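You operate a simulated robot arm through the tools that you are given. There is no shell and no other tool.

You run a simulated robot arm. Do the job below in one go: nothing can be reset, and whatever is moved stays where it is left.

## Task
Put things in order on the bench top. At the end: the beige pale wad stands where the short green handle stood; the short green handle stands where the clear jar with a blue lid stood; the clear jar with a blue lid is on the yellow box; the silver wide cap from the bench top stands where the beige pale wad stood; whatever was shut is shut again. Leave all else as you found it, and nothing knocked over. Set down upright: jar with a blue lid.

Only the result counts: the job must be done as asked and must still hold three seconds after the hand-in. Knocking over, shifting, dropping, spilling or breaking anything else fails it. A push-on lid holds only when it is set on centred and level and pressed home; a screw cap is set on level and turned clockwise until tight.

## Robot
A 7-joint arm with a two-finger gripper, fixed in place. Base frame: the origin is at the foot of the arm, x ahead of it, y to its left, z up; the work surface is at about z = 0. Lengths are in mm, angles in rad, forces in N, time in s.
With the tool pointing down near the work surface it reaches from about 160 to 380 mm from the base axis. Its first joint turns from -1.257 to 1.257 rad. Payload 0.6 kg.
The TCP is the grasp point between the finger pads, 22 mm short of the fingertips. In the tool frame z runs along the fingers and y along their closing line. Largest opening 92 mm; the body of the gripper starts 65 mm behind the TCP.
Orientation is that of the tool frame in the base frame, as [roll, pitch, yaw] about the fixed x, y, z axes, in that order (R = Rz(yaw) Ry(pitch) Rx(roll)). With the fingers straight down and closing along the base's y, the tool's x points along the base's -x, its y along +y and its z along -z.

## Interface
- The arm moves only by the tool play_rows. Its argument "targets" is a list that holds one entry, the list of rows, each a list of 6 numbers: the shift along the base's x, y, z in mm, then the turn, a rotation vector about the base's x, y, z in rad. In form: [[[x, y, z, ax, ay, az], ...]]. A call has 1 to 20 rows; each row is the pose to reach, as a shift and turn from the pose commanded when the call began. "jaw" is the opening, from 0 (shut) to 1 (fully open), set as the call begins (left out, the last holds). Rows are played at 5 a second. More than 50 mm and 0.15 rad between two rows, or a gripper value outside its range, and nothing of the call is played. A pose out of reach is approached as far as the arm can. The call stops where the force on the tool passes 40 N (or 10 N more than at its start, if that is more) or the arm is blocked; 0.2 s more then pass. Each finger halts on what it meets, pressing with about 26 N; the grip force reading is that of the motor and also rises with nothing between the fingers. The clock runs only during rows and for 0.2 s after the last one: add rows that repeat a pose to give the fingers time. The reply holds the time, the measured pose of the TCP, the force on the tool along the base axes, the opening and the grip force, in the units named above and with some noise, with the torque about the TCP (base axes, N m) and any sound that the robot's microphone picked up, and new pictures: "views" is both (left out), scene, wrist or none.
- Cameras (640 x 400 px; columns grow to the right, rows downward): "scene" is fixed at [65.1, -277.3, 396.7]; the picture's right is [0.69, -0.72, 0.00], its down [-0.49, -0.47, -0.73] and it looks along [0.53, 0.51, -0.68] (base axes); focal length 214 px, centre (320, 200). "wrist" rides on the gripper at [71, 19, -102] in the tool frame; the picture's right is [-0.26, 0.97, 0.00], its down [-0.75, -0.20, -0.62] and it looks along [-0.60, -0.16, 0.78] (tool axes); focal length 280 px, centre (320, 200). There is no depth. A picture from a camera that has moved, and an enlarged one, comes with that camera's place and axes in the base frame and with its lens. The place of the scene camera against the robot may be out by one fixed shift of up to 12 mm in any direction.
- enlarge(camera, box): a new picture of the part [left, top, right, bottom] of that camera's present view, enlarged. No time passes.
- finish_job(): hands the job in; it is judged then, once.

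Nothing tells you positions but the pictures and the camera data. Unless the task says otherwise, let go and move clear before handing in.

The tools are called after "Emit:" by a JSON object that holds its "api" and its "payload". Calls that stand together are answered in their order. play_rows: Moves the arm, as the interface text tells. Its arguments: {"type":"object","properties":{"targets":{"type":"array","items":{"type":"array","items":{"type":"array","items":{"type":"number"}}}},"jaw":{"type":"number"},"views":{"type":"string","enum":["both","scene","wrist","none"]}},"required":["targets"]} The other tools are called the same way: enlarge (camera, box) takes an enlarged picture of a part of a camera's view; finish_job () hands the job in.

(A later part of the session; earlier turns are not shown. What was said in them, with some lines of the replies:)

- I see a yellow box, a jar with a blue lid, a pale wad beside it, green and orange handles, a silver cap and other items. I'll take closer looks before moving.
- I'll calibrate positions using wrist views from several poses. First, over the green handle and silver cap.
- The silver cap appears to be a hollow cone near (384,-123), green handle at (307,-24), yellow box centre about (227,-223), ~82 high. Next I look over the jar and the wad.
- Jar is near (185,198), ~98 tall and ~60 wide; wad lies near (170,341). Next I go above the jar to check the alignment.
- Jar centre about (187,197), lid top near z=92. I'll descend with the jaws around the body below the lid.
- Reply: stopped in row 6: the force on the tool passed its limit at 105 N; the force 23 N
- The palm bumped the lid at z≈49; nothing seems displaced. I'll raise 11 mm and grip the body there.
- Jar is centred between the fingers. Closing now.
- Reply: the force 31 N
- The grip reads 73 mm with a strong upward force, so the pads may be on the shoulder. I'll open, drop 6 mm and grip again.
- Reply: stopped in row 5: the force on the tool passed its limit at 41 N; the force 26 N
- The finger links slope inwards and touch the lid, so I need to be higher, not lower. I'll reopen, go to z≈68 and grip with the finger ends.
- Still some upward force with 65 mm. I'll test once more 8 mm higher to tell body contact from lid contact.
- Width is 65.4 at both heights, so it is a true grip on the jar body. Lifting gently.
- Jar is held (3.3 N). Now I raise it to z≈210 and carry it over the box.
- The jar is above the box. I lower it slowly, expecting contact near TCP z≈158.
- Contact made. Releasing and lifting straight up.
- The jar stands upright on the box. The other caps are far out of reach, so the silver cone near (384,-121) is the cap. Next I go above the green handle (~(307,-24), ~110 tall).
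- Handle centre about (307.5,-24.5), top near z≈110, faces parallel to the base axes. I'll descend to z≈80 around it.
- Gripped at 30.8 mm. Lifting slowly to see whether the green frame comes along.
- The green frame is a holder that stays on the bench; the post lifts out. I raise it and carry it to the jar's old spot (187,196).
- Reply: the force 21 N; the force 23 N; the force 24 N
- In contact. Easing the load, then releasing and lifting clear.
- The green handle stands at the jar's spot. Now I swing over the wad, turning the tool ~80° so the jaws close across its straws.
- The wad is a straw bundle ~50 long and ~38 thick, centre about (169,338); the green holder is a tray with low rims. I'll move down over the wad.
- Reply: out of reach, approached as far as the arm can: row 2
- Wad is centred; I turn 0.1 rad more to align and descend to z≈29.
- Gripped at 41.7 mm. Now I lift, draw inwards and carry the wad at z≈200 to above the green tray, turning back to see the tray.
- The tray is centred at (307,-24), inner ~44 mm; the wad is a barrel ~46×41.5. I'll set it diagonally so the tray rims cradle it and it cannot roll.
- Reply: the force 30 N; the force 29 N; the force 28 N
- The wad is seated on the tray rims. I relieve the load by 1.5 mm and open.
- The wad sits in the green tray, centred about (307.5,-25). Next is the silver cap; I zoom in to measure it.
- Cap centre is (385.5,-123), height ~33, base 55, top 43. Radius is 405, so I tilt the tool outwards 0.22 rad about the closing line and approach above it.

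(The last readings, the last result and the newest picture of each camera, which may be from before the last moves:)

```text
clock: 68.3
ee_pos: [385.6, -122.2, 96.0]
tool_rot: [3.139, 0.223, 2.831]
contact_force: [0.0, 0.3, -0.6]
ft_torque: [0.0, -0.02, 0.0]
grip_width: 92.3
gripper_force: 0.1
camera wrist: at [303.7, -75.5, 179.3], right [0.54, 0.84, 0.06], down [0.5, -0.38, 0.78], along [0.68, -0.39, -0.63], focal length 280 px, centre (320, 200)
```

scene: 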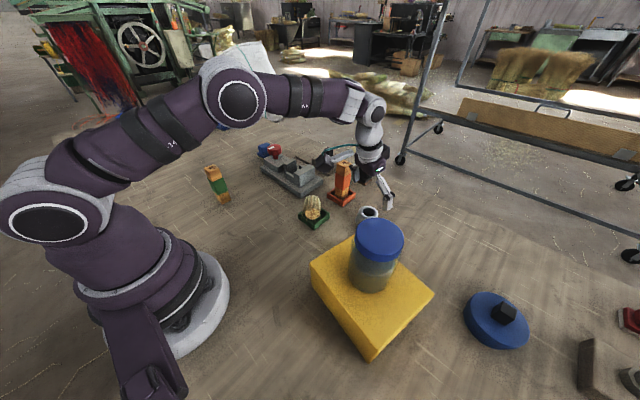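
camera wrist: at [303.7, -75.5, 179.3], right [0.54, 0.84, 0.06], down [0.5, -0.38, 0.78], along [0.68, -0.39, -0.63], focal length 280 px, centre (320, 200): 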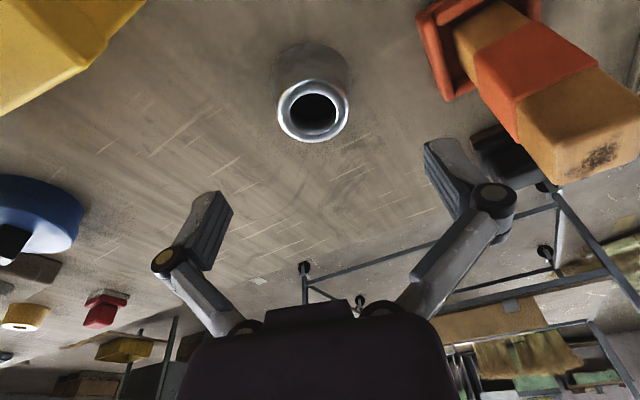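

Aligned over the cap. Descending to z≈33.

Emit:
{"api": "play_rows", "payload": {"targets": [[[0.5, -0.8, -20, 0, 0, 0], [0.5, -0.8, -40, 0, 0, 0], [0.5, -0.8, -55, 0, 0, 0], [0.5, -0.8, -63, 0, 0, 0], [0.5, -0.8, -63, 0, 0, 0]]], "views": "both"}}

```text
clock: 69.5
ee_pos: [386.6, -123.3, 31.8]
tool_rot: [3.139, 0.226, 2.833]
contact_force: [0.1, -0.4, -1.1]
ft_torque: [-0.01, -0.03, 0.02]
grip_width: 91.9
gripper_force: 0.1
camera wrist: at [304.6, -76.7, 116.3], right [0.54, 0.84, 0.06], down [0.5, -0.38, 0.78], along [0.68, -0.39, -0.63], focal length 280 px, centre (320, 200)
```

scene: 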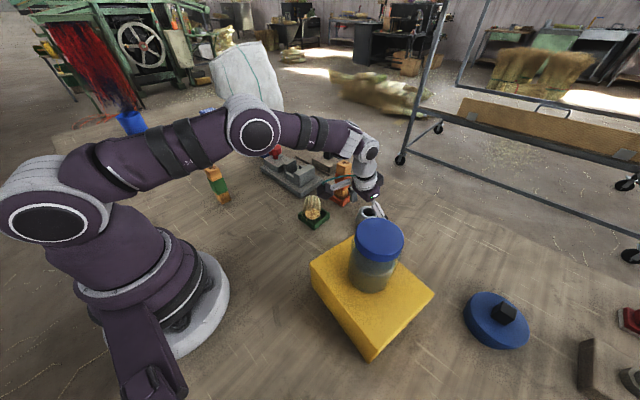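
wrist: 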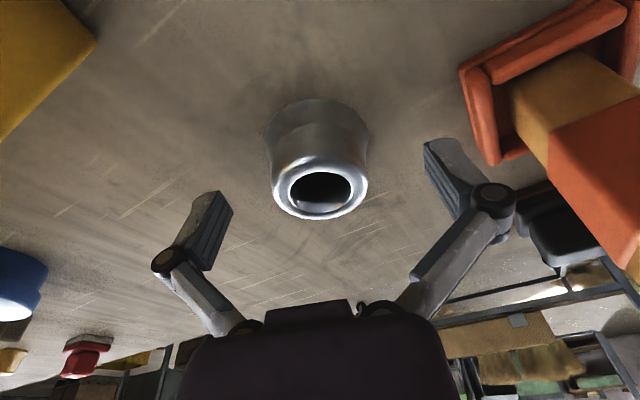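

Emit:
{"api": "play_rows", "payload": {"targets": [[[0, 0, 0, 0, 0, 0], [0, 0, 0, 0, 0, 0], [0, 0, 0, 0, 0, 0], [0, 0, 0, 0, 0, 0], [0, 0, 0, 0, 0, 0]]], "jaw": 0.1, "views": "both"}}

```text
clock: 70.8
ee_pos: [386.6, -122.8, 31.4]
tool_rot: [3.14, 0.225, 2.83]
contact_force: [-3.4, -0.7, 12.4]
ft_torque: [0.03, 0.04, -0.06]
grip_width: 52.1
gripper_force: 26.2
camera wrist: at [304.7, -76.8, 116.6], right [0.54, 0.84, 0.06], down [0.5, -0.38, 0.78], along [0.68, -0.39, -0.63], focal length 280 px, centre (320, 200)
```

scene: 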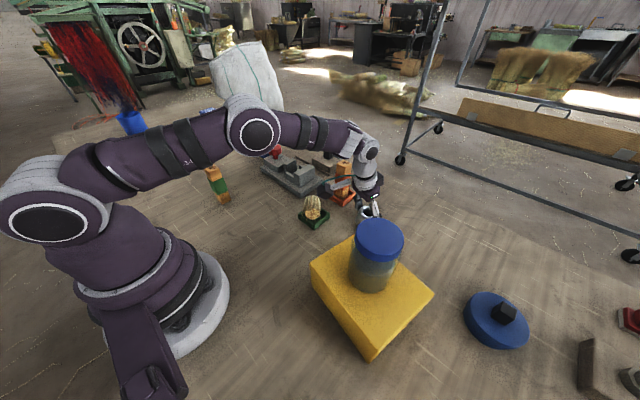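
wrist: 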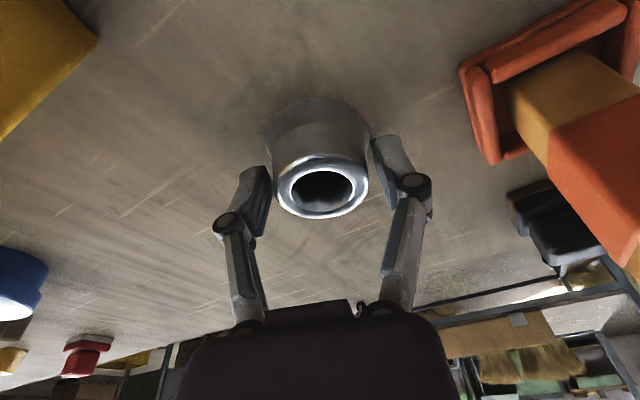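

Gripped at 52 mm. Lifting gently.

Emit:
{"api": "play_rows", "payload": {"targets": [[[0, 0, 2, 0, 0, 0], [0, 0, 5, 0, 0, 0], [0, 0, 10, 0, 0, 0], [0, 0, 15, 0, 0, 0], [0, 0, 15, 0, 0, 0]]], "views": "both"}}

Emit:
{"api": "enlarge", "payload": {"camera": "wrist", "box": [200, 80, 440, 260]}}

```text
clock: 72.0
ee_pos: [386.4, -124.7, 48.2]
tool_rot: [3.139, 0.226, 2.832]
contact_force: [0.1, -0.3, -0.4]
ft_torque: [0.01, 0.02, 0.0]
grip_width: 51.9
gripper_force: 25.4
camera wrist: at [304.5, -78.1, 132.1], right [0.54, 0.84, 0.06], down [0.5, -0.38, 0.78], along [0.68, -0.39, -0.63], focal length 280 px, centre (320, 200)
```

scene: 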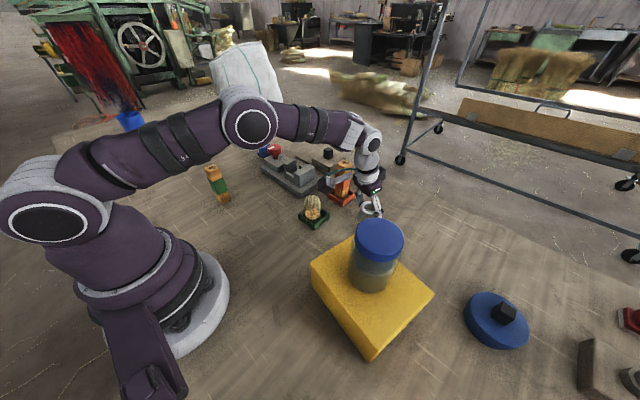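
wrist: 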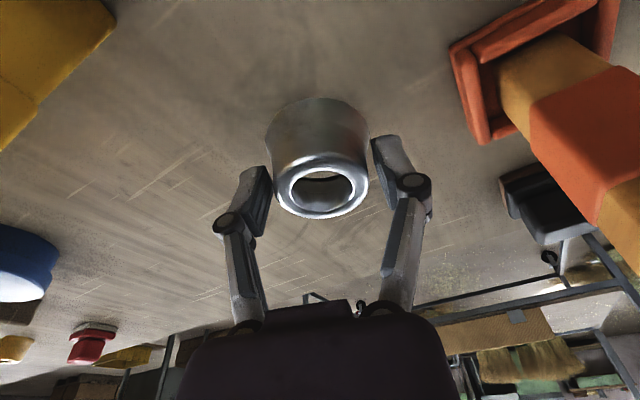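

```text
2.22 times, centred on (320, 170) of wrist
camera zoom: at [304.5, -78.1, 132.1], right [0.54, 0.84, 0.06], down [0.5, -0.38, 0.78], along [0.68, -0.39, -0.63], focal length 623 px, centre (320, 267)
```

zoom: 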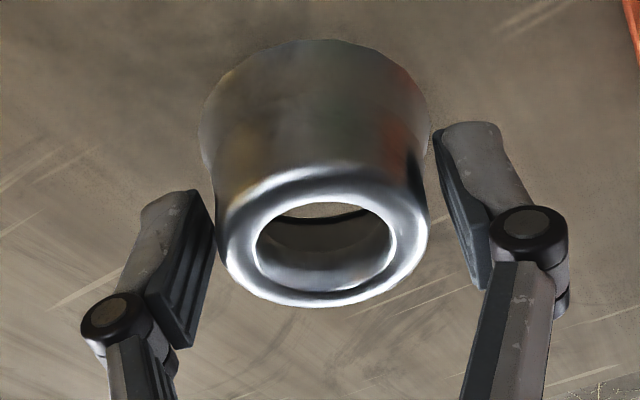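

Cap is held. I lift and retract inwards to clear everything.

Emit:
{"api": "play_rows", "payload": {"targets": [[[-5, 2, 25, 0, 0, 0], [-20, 6, 55, 0, 0, 0], [-38, 12, 90, 0, 0, 0], [-56, 18, 122, 0, 0, 0], [-71, 23.6, 145, 0, 0, 0], [-71, 23.6, 145, 0, 0, 0]]], "views": "both"}}

```text
clock: 73.3
ee_pos: [314.2, -100.7, 195.2]
tool_rot: [3.14, 0.225, 2.833]
contact_force: [-1.0, 0.7, 0.3]
ft_torque: [0.02, 0.03, 0.02]
grip_width: 51.8
gripper_force: 25.7
camera wrist: at [232.7, -54.3, 279.5], right [0.54, 0.84, 0.06], down [0.5, -0.38, 0.78], along [0.68, -0.39, -0.63], focal length 280 px, centre (320, 200)
```

scene: 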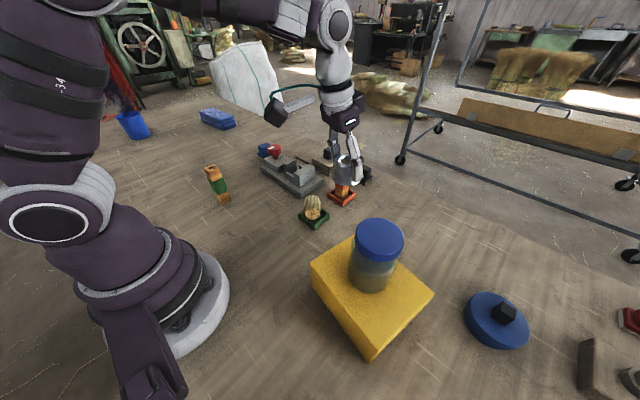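
wrist: 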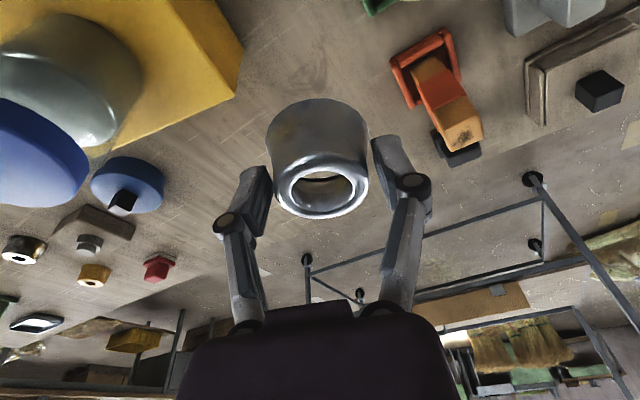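

Held steadily. Now I sweep it round to the wad's old bearing, turning with the arm.

Emit:
{"api": "play_rows", "payload": {"targets": [[[9.9, 37.8, 0, 0, 0, 0.118], [15.1, 76.5, 0, 0, 0, 0.236], [15.7, 115.6, 0, 0, 0, 0.354], [11.7, 154.4, 0, 0, 0, 0.472], [3.1, 192.5, 0, 0, 0, 0.59], [-9.9, 229.3, 0, 0, 0, 0.708], [-27.1, 264.3, 0, 0, 0, 0.826], [-48.3, 297.1, 0, 0, 0, 0.944], [-73.3, 327.1, 0, 0, 0, 1.062], [-101.6, 354, 0, 0, 0, 1.18], [-132.8, 377.4, 0, 0, 0, 1.298], [-166.7, 396.9, 0, 0, 0, 1.416], [-166.7, 396.9, 0, 0, 0, 1.416], [-166.7, 396.9, 0, 0, 0, 1.416]]], "views": "both"}}

```text
clock: 76.3
ee_pos: [148.8, 296.7, 192.2]
tool_rot: [3.141, 0.225, -2.035]
contact_force: [-0.8, -1.0, -0.3]
ft_torque: [0.02, -0.01, 0.0]
grip_width: 51.2
gripper_force: 25.9
camera wrist: at [90.2, 223.1, 275.8], right [-0.75, 0.66, 0.06], down [0.45, 0.44, 0.78], along [0.49, 0.61, -0.63], focal length 280 px, centre (320, 200)
```

scene: 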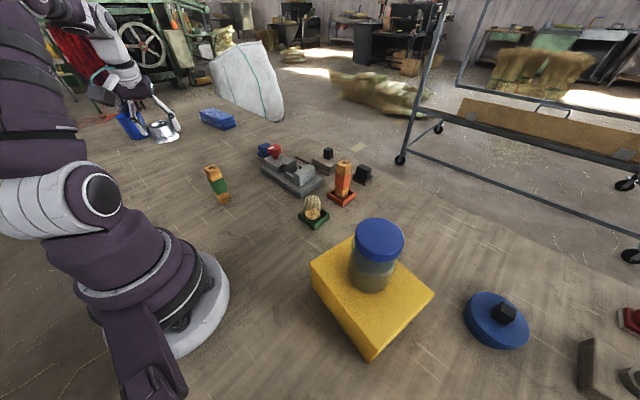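
wrist: 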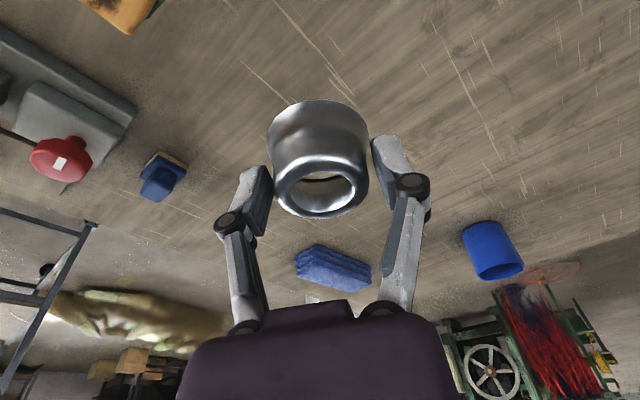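

Now moving out to the wad's old spot (169.5,337.5) and lowering.

Emit:
{"api": "play_rows", "payload": {"targets": [[[5, 10, -30, 0, 0, 0], [10, 20, -60, 0, 0, 0], [16, 31, -90, 0, 0, 0], [20.7, 40.8, -115, 0, 0, 0], [20.7, 40.8, -140, 0, 0, 0], [20.7, 40.8, -150, 0, 0, 0], [20.7, 40.8, -150, 0, 0, 0]]], "views": "both"}}

```text
clock: 78.0
ee_pos: [169.4, 336.6, 43.0]
tool_rot: [3.139, 0.226, -2.036]
contact_force: [-0.6, 0.4, -0.3]
ft_torque: [0.02, 0.0, 0.0]
grip_width: 50.9
gripper_force: 26.5
camera wrist: at [110.9, 263.6, 127.8], right [-0.75, 0.66, 0.06], down [0.45, 0.44, 0.78], along [0.49, 0.61, -0.63], focal length 280 px, centre (320, 200)
```

scene: 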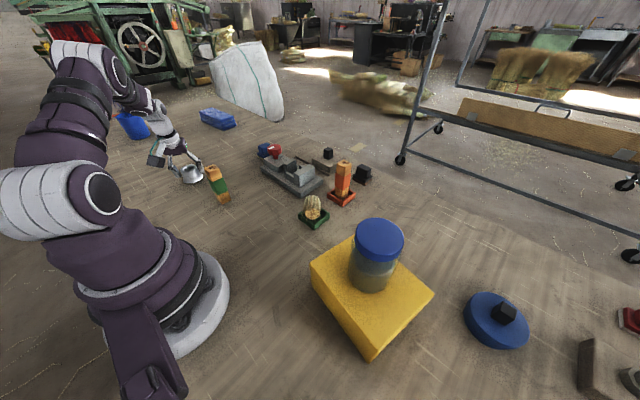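
wrist: 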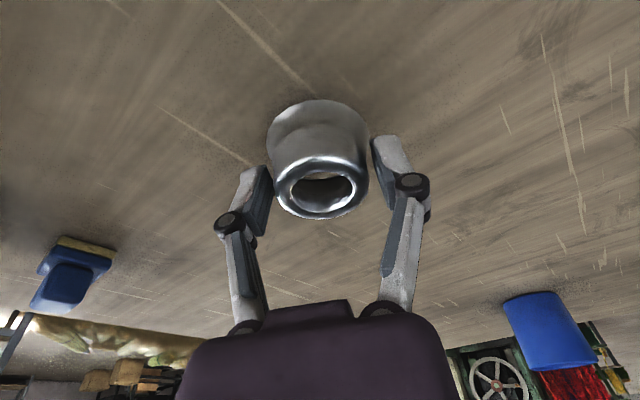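

Emit:
{"api": "play_rows", "payload": {"targets": [[[0, 0, -3, 0, 0, 0], [0, 0, -5, 0, 0, 0], [0, 0, -5, 0, 0, 0]]], "views": "none"}}

Emit:
{"api": "play_rows", "payload": {"targets": [[[0, 0, -1, 0, 0, 0], [0, 0, -2, 0, 0, 0], [0, 0, -2, 0, 0, 0]]], "views": "none"}}

Emit:
{"api": "enlarge", "payload": {"camera": "wrist", "box": [200, 80, 440, 260]}}

```text
clock: 78.8
ee_pos: [168.4, 337.6, 37.7]
tool_rot: [3.141, 0.226, -2.036]
contact_force: [-0.2, -0.3, -0.9]
ft_torque: [0.02, 0.0, 0.01]
grip_width: 51.0
gripper_force: 25.9
```

```text
clock: 79.5
ee_pos: [168.7, 338.2, 37.7]
tool_rot: [3.14, 0.225, -2.035]
contact_force: [0.4, 0.0, -0.6]
ft_torque: [0.02, 0.01, 0.02]
grip_width: 50.7
gripper_force: 26.4
```

```text
2.22 times, centred on (320, 170) of wrist
camera zoom: at [110.9, 264.3, 121.0], right [-0.75, 0.66, 0.06], down [0.45, 0.44, 0.78], along [0.49, 0.61, -0.63], focal length 623 px, centre (320, 267)
```

zoom: 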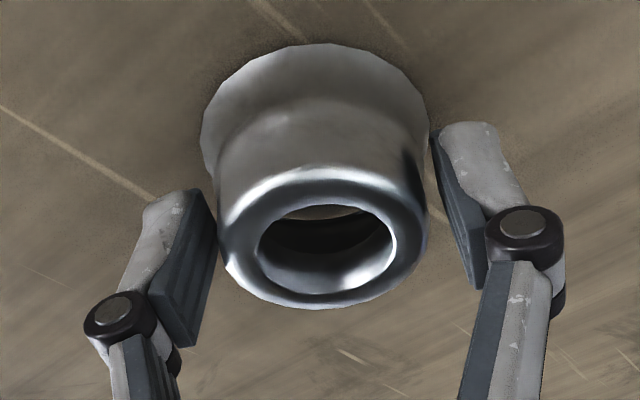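

Emit:
{"api": "play_rows", "payload": {"targets": [[[0, 0, -1, 0, 0, 0], [0, 0, -2, 0, 0, 0], [0, 0, -2, 0, 0, 0]]], "views": "none"}}

Emit:
{"api": "play_rows", "payload": {"targets": [[[0, 0, -1, 0, 0, 0], [0, 0, -1.5, 0, 0, 0], [0, 0, -1.5, 0, 0, 0]]], "views": "none"}}

```text
clock: 80.3
ee_pos: [169.1, 336.5, 36.2]
tool_rot: [-3.141, 0.225, -2.034]
contact_force: [0.3, 0.4, -0.1]
ft_torque: [-0.01, -0.01, -0.01]
grip_width: 50.5
gripper_force: 25.1
```

```text
clock: 81.2
ee_pos: [168.7, 336.5, 33.5]
tool_rot: [3.14, 0.225, -2.038]
contact_force: [0.4, 0.4, -0.4]
ft_torque: [-0.01, 0.0, 0.0]
grip_width: 50.5
gripper_force: 26.7
```

Emit:
{"api": "play_rows", "payload": {"targets": [[[0, 0, -1, 0, 0, 0], [0, 0, -1.5, 0, 0, 0], [0, 0, -1.5, 0, 0, 0]]], "views": "none"}}

Emit:
{"api": "play_rows", "payload": {"targets": [[[0, 0, -1, 0, 0, 0], [0, 0, -1.5, 0, 0, 0], [0, 0, -1.5, 0, 0, 0]]], "views": "both"}}

Emit:
{"api": "enlarge", "payload": {"camera": "scene", "box": [140, 130, 240, 210]}}

```text
clock: 82.0
ee_pos: [170.8, 337.4, 31.2]
tool_rot: [3.141, 0.225, -2.036]
contact_force: [-1.7, -3.9, 26.1]
ft_torque: [0.07, 0.02, -0.16]
grip_width: 50.8
gripper_force: 26.3
```

```text
clock: 82.8
ee_pos: [169.3, 337.5, 31.2]
tool_rot: [3.139, 0.229, -2.035]
contact_force: [6.9, 6.2, 21.6]
ft_torque: [0.34, -0.07, -0.26]
grip_width: 51.1
gripper_force: 26.0
camera wrist: at [111.3, 264.1, 114.4], right [-0.75, 0.66, 0.06], down [0.45, 0.44, 0.78], along [0.49, 0.61, -0.62], focal length 280 px, centre (320, 200)
```

scene: 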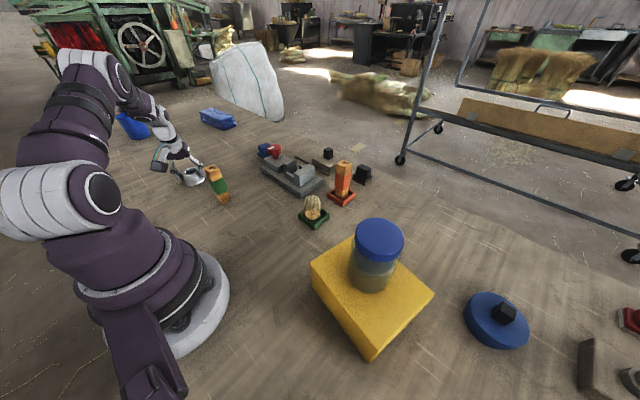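
wrist: 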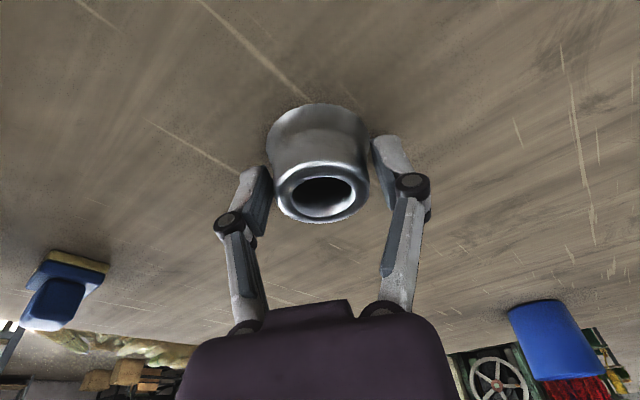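

```text
5.00 times, centred on (190, 170) of scene
camera zoom: at [65.1, -277.4, 396.7], right [0.69, -0.72, 0.0], down [-0.49, -0.47, -0.74], along [0.53, 0.51, -0.68], focal length 1072 px, centre (970, 350)
```

zoom: 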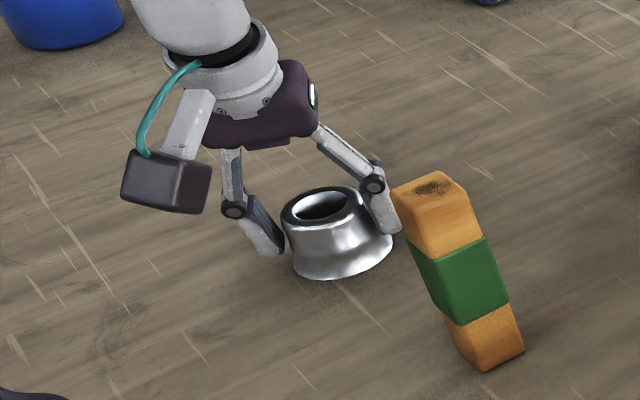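

The cap stands on the bench. Relieving and releasing, then backing off along the tool axis.

Emit:
{"api": "play_rows", "payload": {"targets": [[[0, 0, 1.5, 0, 0, 0], [0, 0, 1.5, 0, 0, 0]]], "views": "none"}}

Emit:
{"api": "play_rows", "payload": {"targets": [[[0, 0, 0, 0, 0, 0], [0, 0, 0, 0, 0, 0], [0, 0, 0, 0, 0, 0], [0, 0, 0, 0, 0, 0]]], "jaw": 1, "views": "both"}}

```text
clock: 83.3
ee_pos: [167.0, 337.1, 31.2]
tool_rot: [3.14, 0.219, -2.033]
contact_force: [0.6, -0.2, -0.2]
ft_torque: [0.02, -0.01, -0.02]
grip_width: 51.2
gripper_force: 25.9
```

```text
clock: 84.3
ee_pos: [168.5, 337.9, 32.6]
tool_rot: [3.138, 0.225, -2.034]
contact_force: [0.4, -0.6, -0.4]
ft_torque: [0.0, 0.02, -0.03]
grip_width: 92.2
gripper_force: 0.1
camera wrist: at [110.9, 263.9, 115.8], right [-0.75, 0.66, 0.06], down [0.45, 0.44, 0.78], along [0.49, 0.61, -0.63], focal length 280 px, centre (320, 200)
```

scene: 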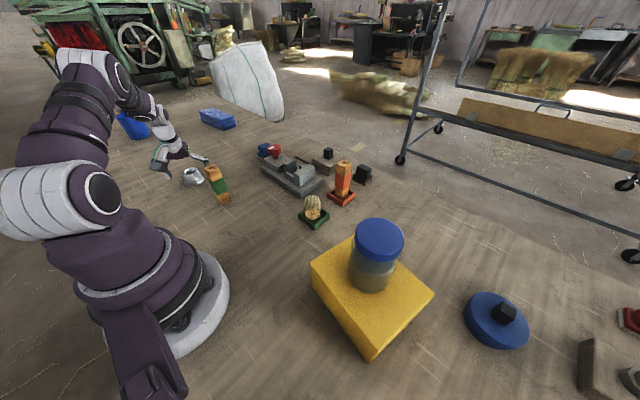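
wrist: 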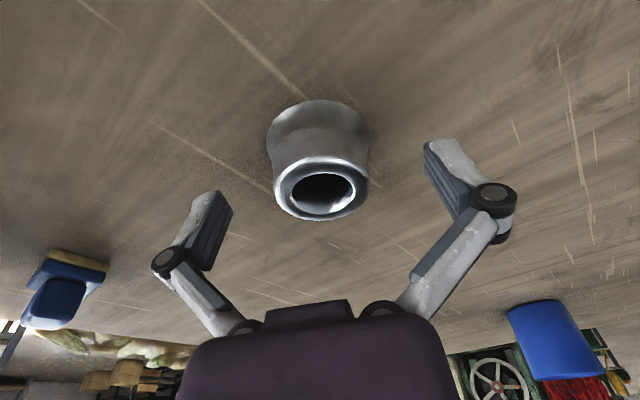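

Emit:
{"api": "play_rows", "payload": {"targets": [[[-2, -4, 20, 0, 0, 0], [-6, -12, 55, 0, 0, 0], [-10, -20, 95, 0, 0, 0], [-14, -28, 135, 0, 0, 0], [-19, -40, 165, 0, 0, 0], [-19, -40, 165, 0, 0, 0]]], "views": "both"}}

Emit:
{"api": "enlarge", "payload": {"camera": "scene", "box": [160, 140, 360, 250]}}

Emit:
{"api": "enlarge", "payload": {"camera": "wrist", "box": [260, 40, 380, 160]}}

```text
clock: 85.8
ee_pos: [149.8, 297.1, 197.1]
tool_rot: [3.14, 0.226, -2.034]
contact_force: [0.3, -0.4, -0.2]
ft_torque: [-0.03, 0.02, 0.0]
grip_width: 92.0
gripper_force: 0.0
camera wrist: at [91.1, 223.8, 280.8], right [-0.75, 0.66, 0.06], down [0.45, 0.44, 0.78], along [0.49, 0.61, -0.63], focal length 280 px, centre (320, 200)
```

scene: 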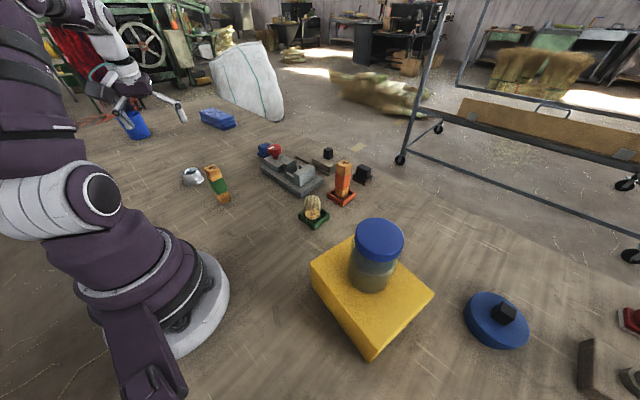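
wrist: 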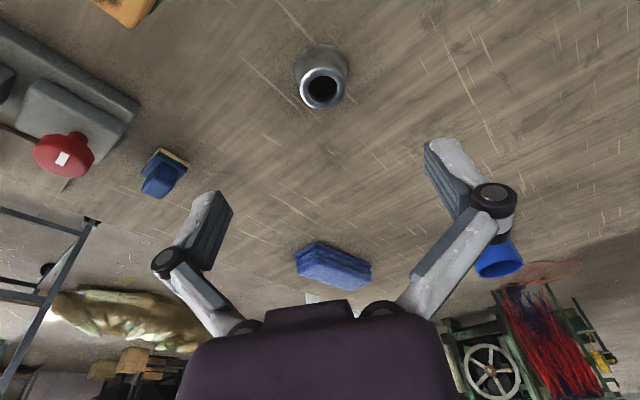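

```text
3.20 times, centred on (260, 195) of scene
camera zoom: at [65.1, -277.3, 396.7], right [0.69, -0.72, 0.0], down [-0.49, -0.47, -0.73], along [0.53, 0.51, -0.68], focal length 686 px, centre (512, 216)
```

zoom: 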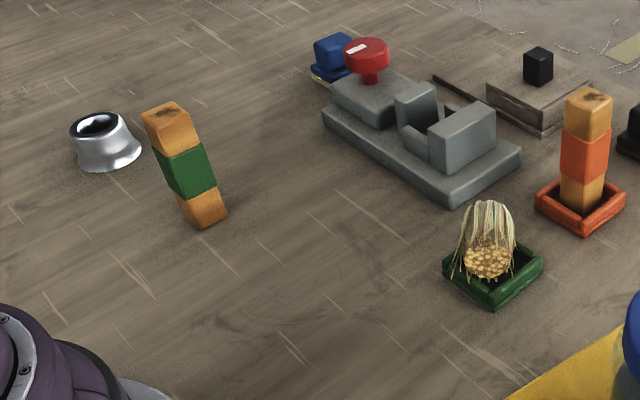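

```text
3.33 times, centred on (320, 100) of wrist
camera zoom: at [91.1, 223.8, 280.8], right [-0.75, 0.66, 0.06], down [0.45, 0.44, 0.78], along [0.49, 0.61, -0.63], focal length 935 px, centre (320, 533)
```

zoom: 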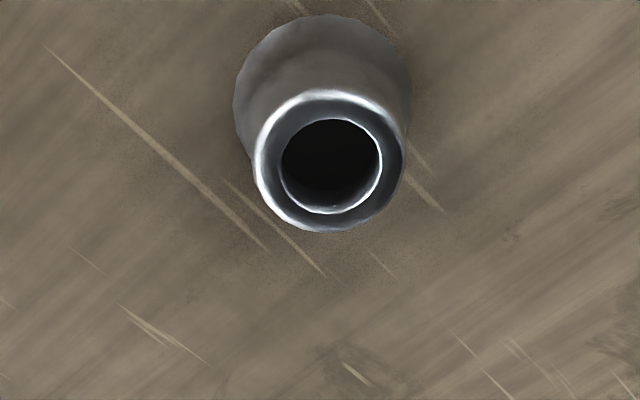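

Emit:
{"api": "enlarge", "payload": {"camera": "scene", "box": [320, 200, 440, 320]}}

Emit:
{"api": "enlarge", "payload": {"camera": "scene", "box": [285, 180, 345, 240]}}

```text
3.33 times, centred on (380, 260) of scene
camera zoom: at [65.1, -277.3, 396.7], right [0.69, -0.72, 0.0], down [-0.49, -0.47, -0.73], along [0.53, 0.51, -0.68], focal length 715 px, centre (120, 0)
```

zoom: 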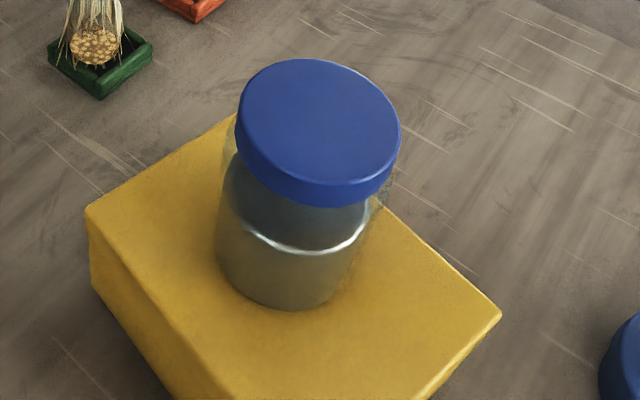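

```text
6.67 times, centred on (315, 210) of scene
camera zoom: at [65.1, -277.3, 396.7], right [0.69, -0.72, 0.0], down [-0.49, -0.47, -0.73], along [0.53, 0.51, -0.68], focal length 1430 px, centre (353, 133)
```

zoom: 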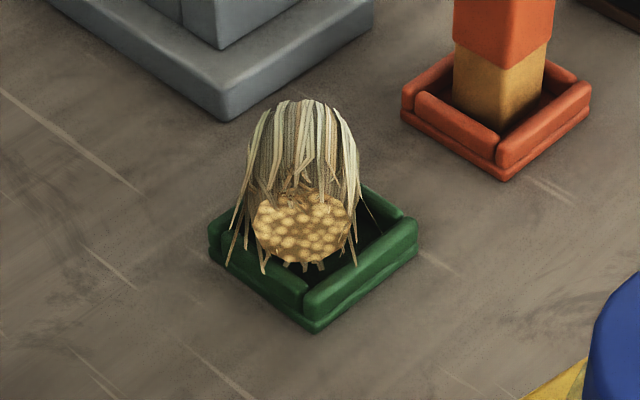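

Everything is in place: the jar is upright on the yellow box with its lid on, the handle stands at the jar's spot, the wad is in the green tray, and the cap is at the wad's spot. The arm is clear, so I'm handing in.

Emit:
{"api": "finish_job", "payload": {}}

```text
The job is handed in.
```

The job is handed in, and all four items looked in place in the last pictures. I don't have the judging result.

- **Jar:** It stands upright, close to the centre of the yellow box, with its blue lid on. On the first approach the gripper pressed down on the lid with about 105 N. The lid still looks level and closed.
- **Green handle:** It stands at the jar's old spot. The green tray it stood in is separate and stayed on the bench.
- **Wad:** It rests in the green tray, within a few millimetres of where the handle stood. It lies on its side, as it did before. I turned it diagonally so the tray's rims keep it from rolling.
- **Silver cap:** It stands at the wad's old spot. Two other cap-like objects on the bench were far out of reach, so I took the nearer silver one as the cap you meant.

I opened nothing, and the pictures show nothing else moved or knocked over. The gripper is open and clear of everything.
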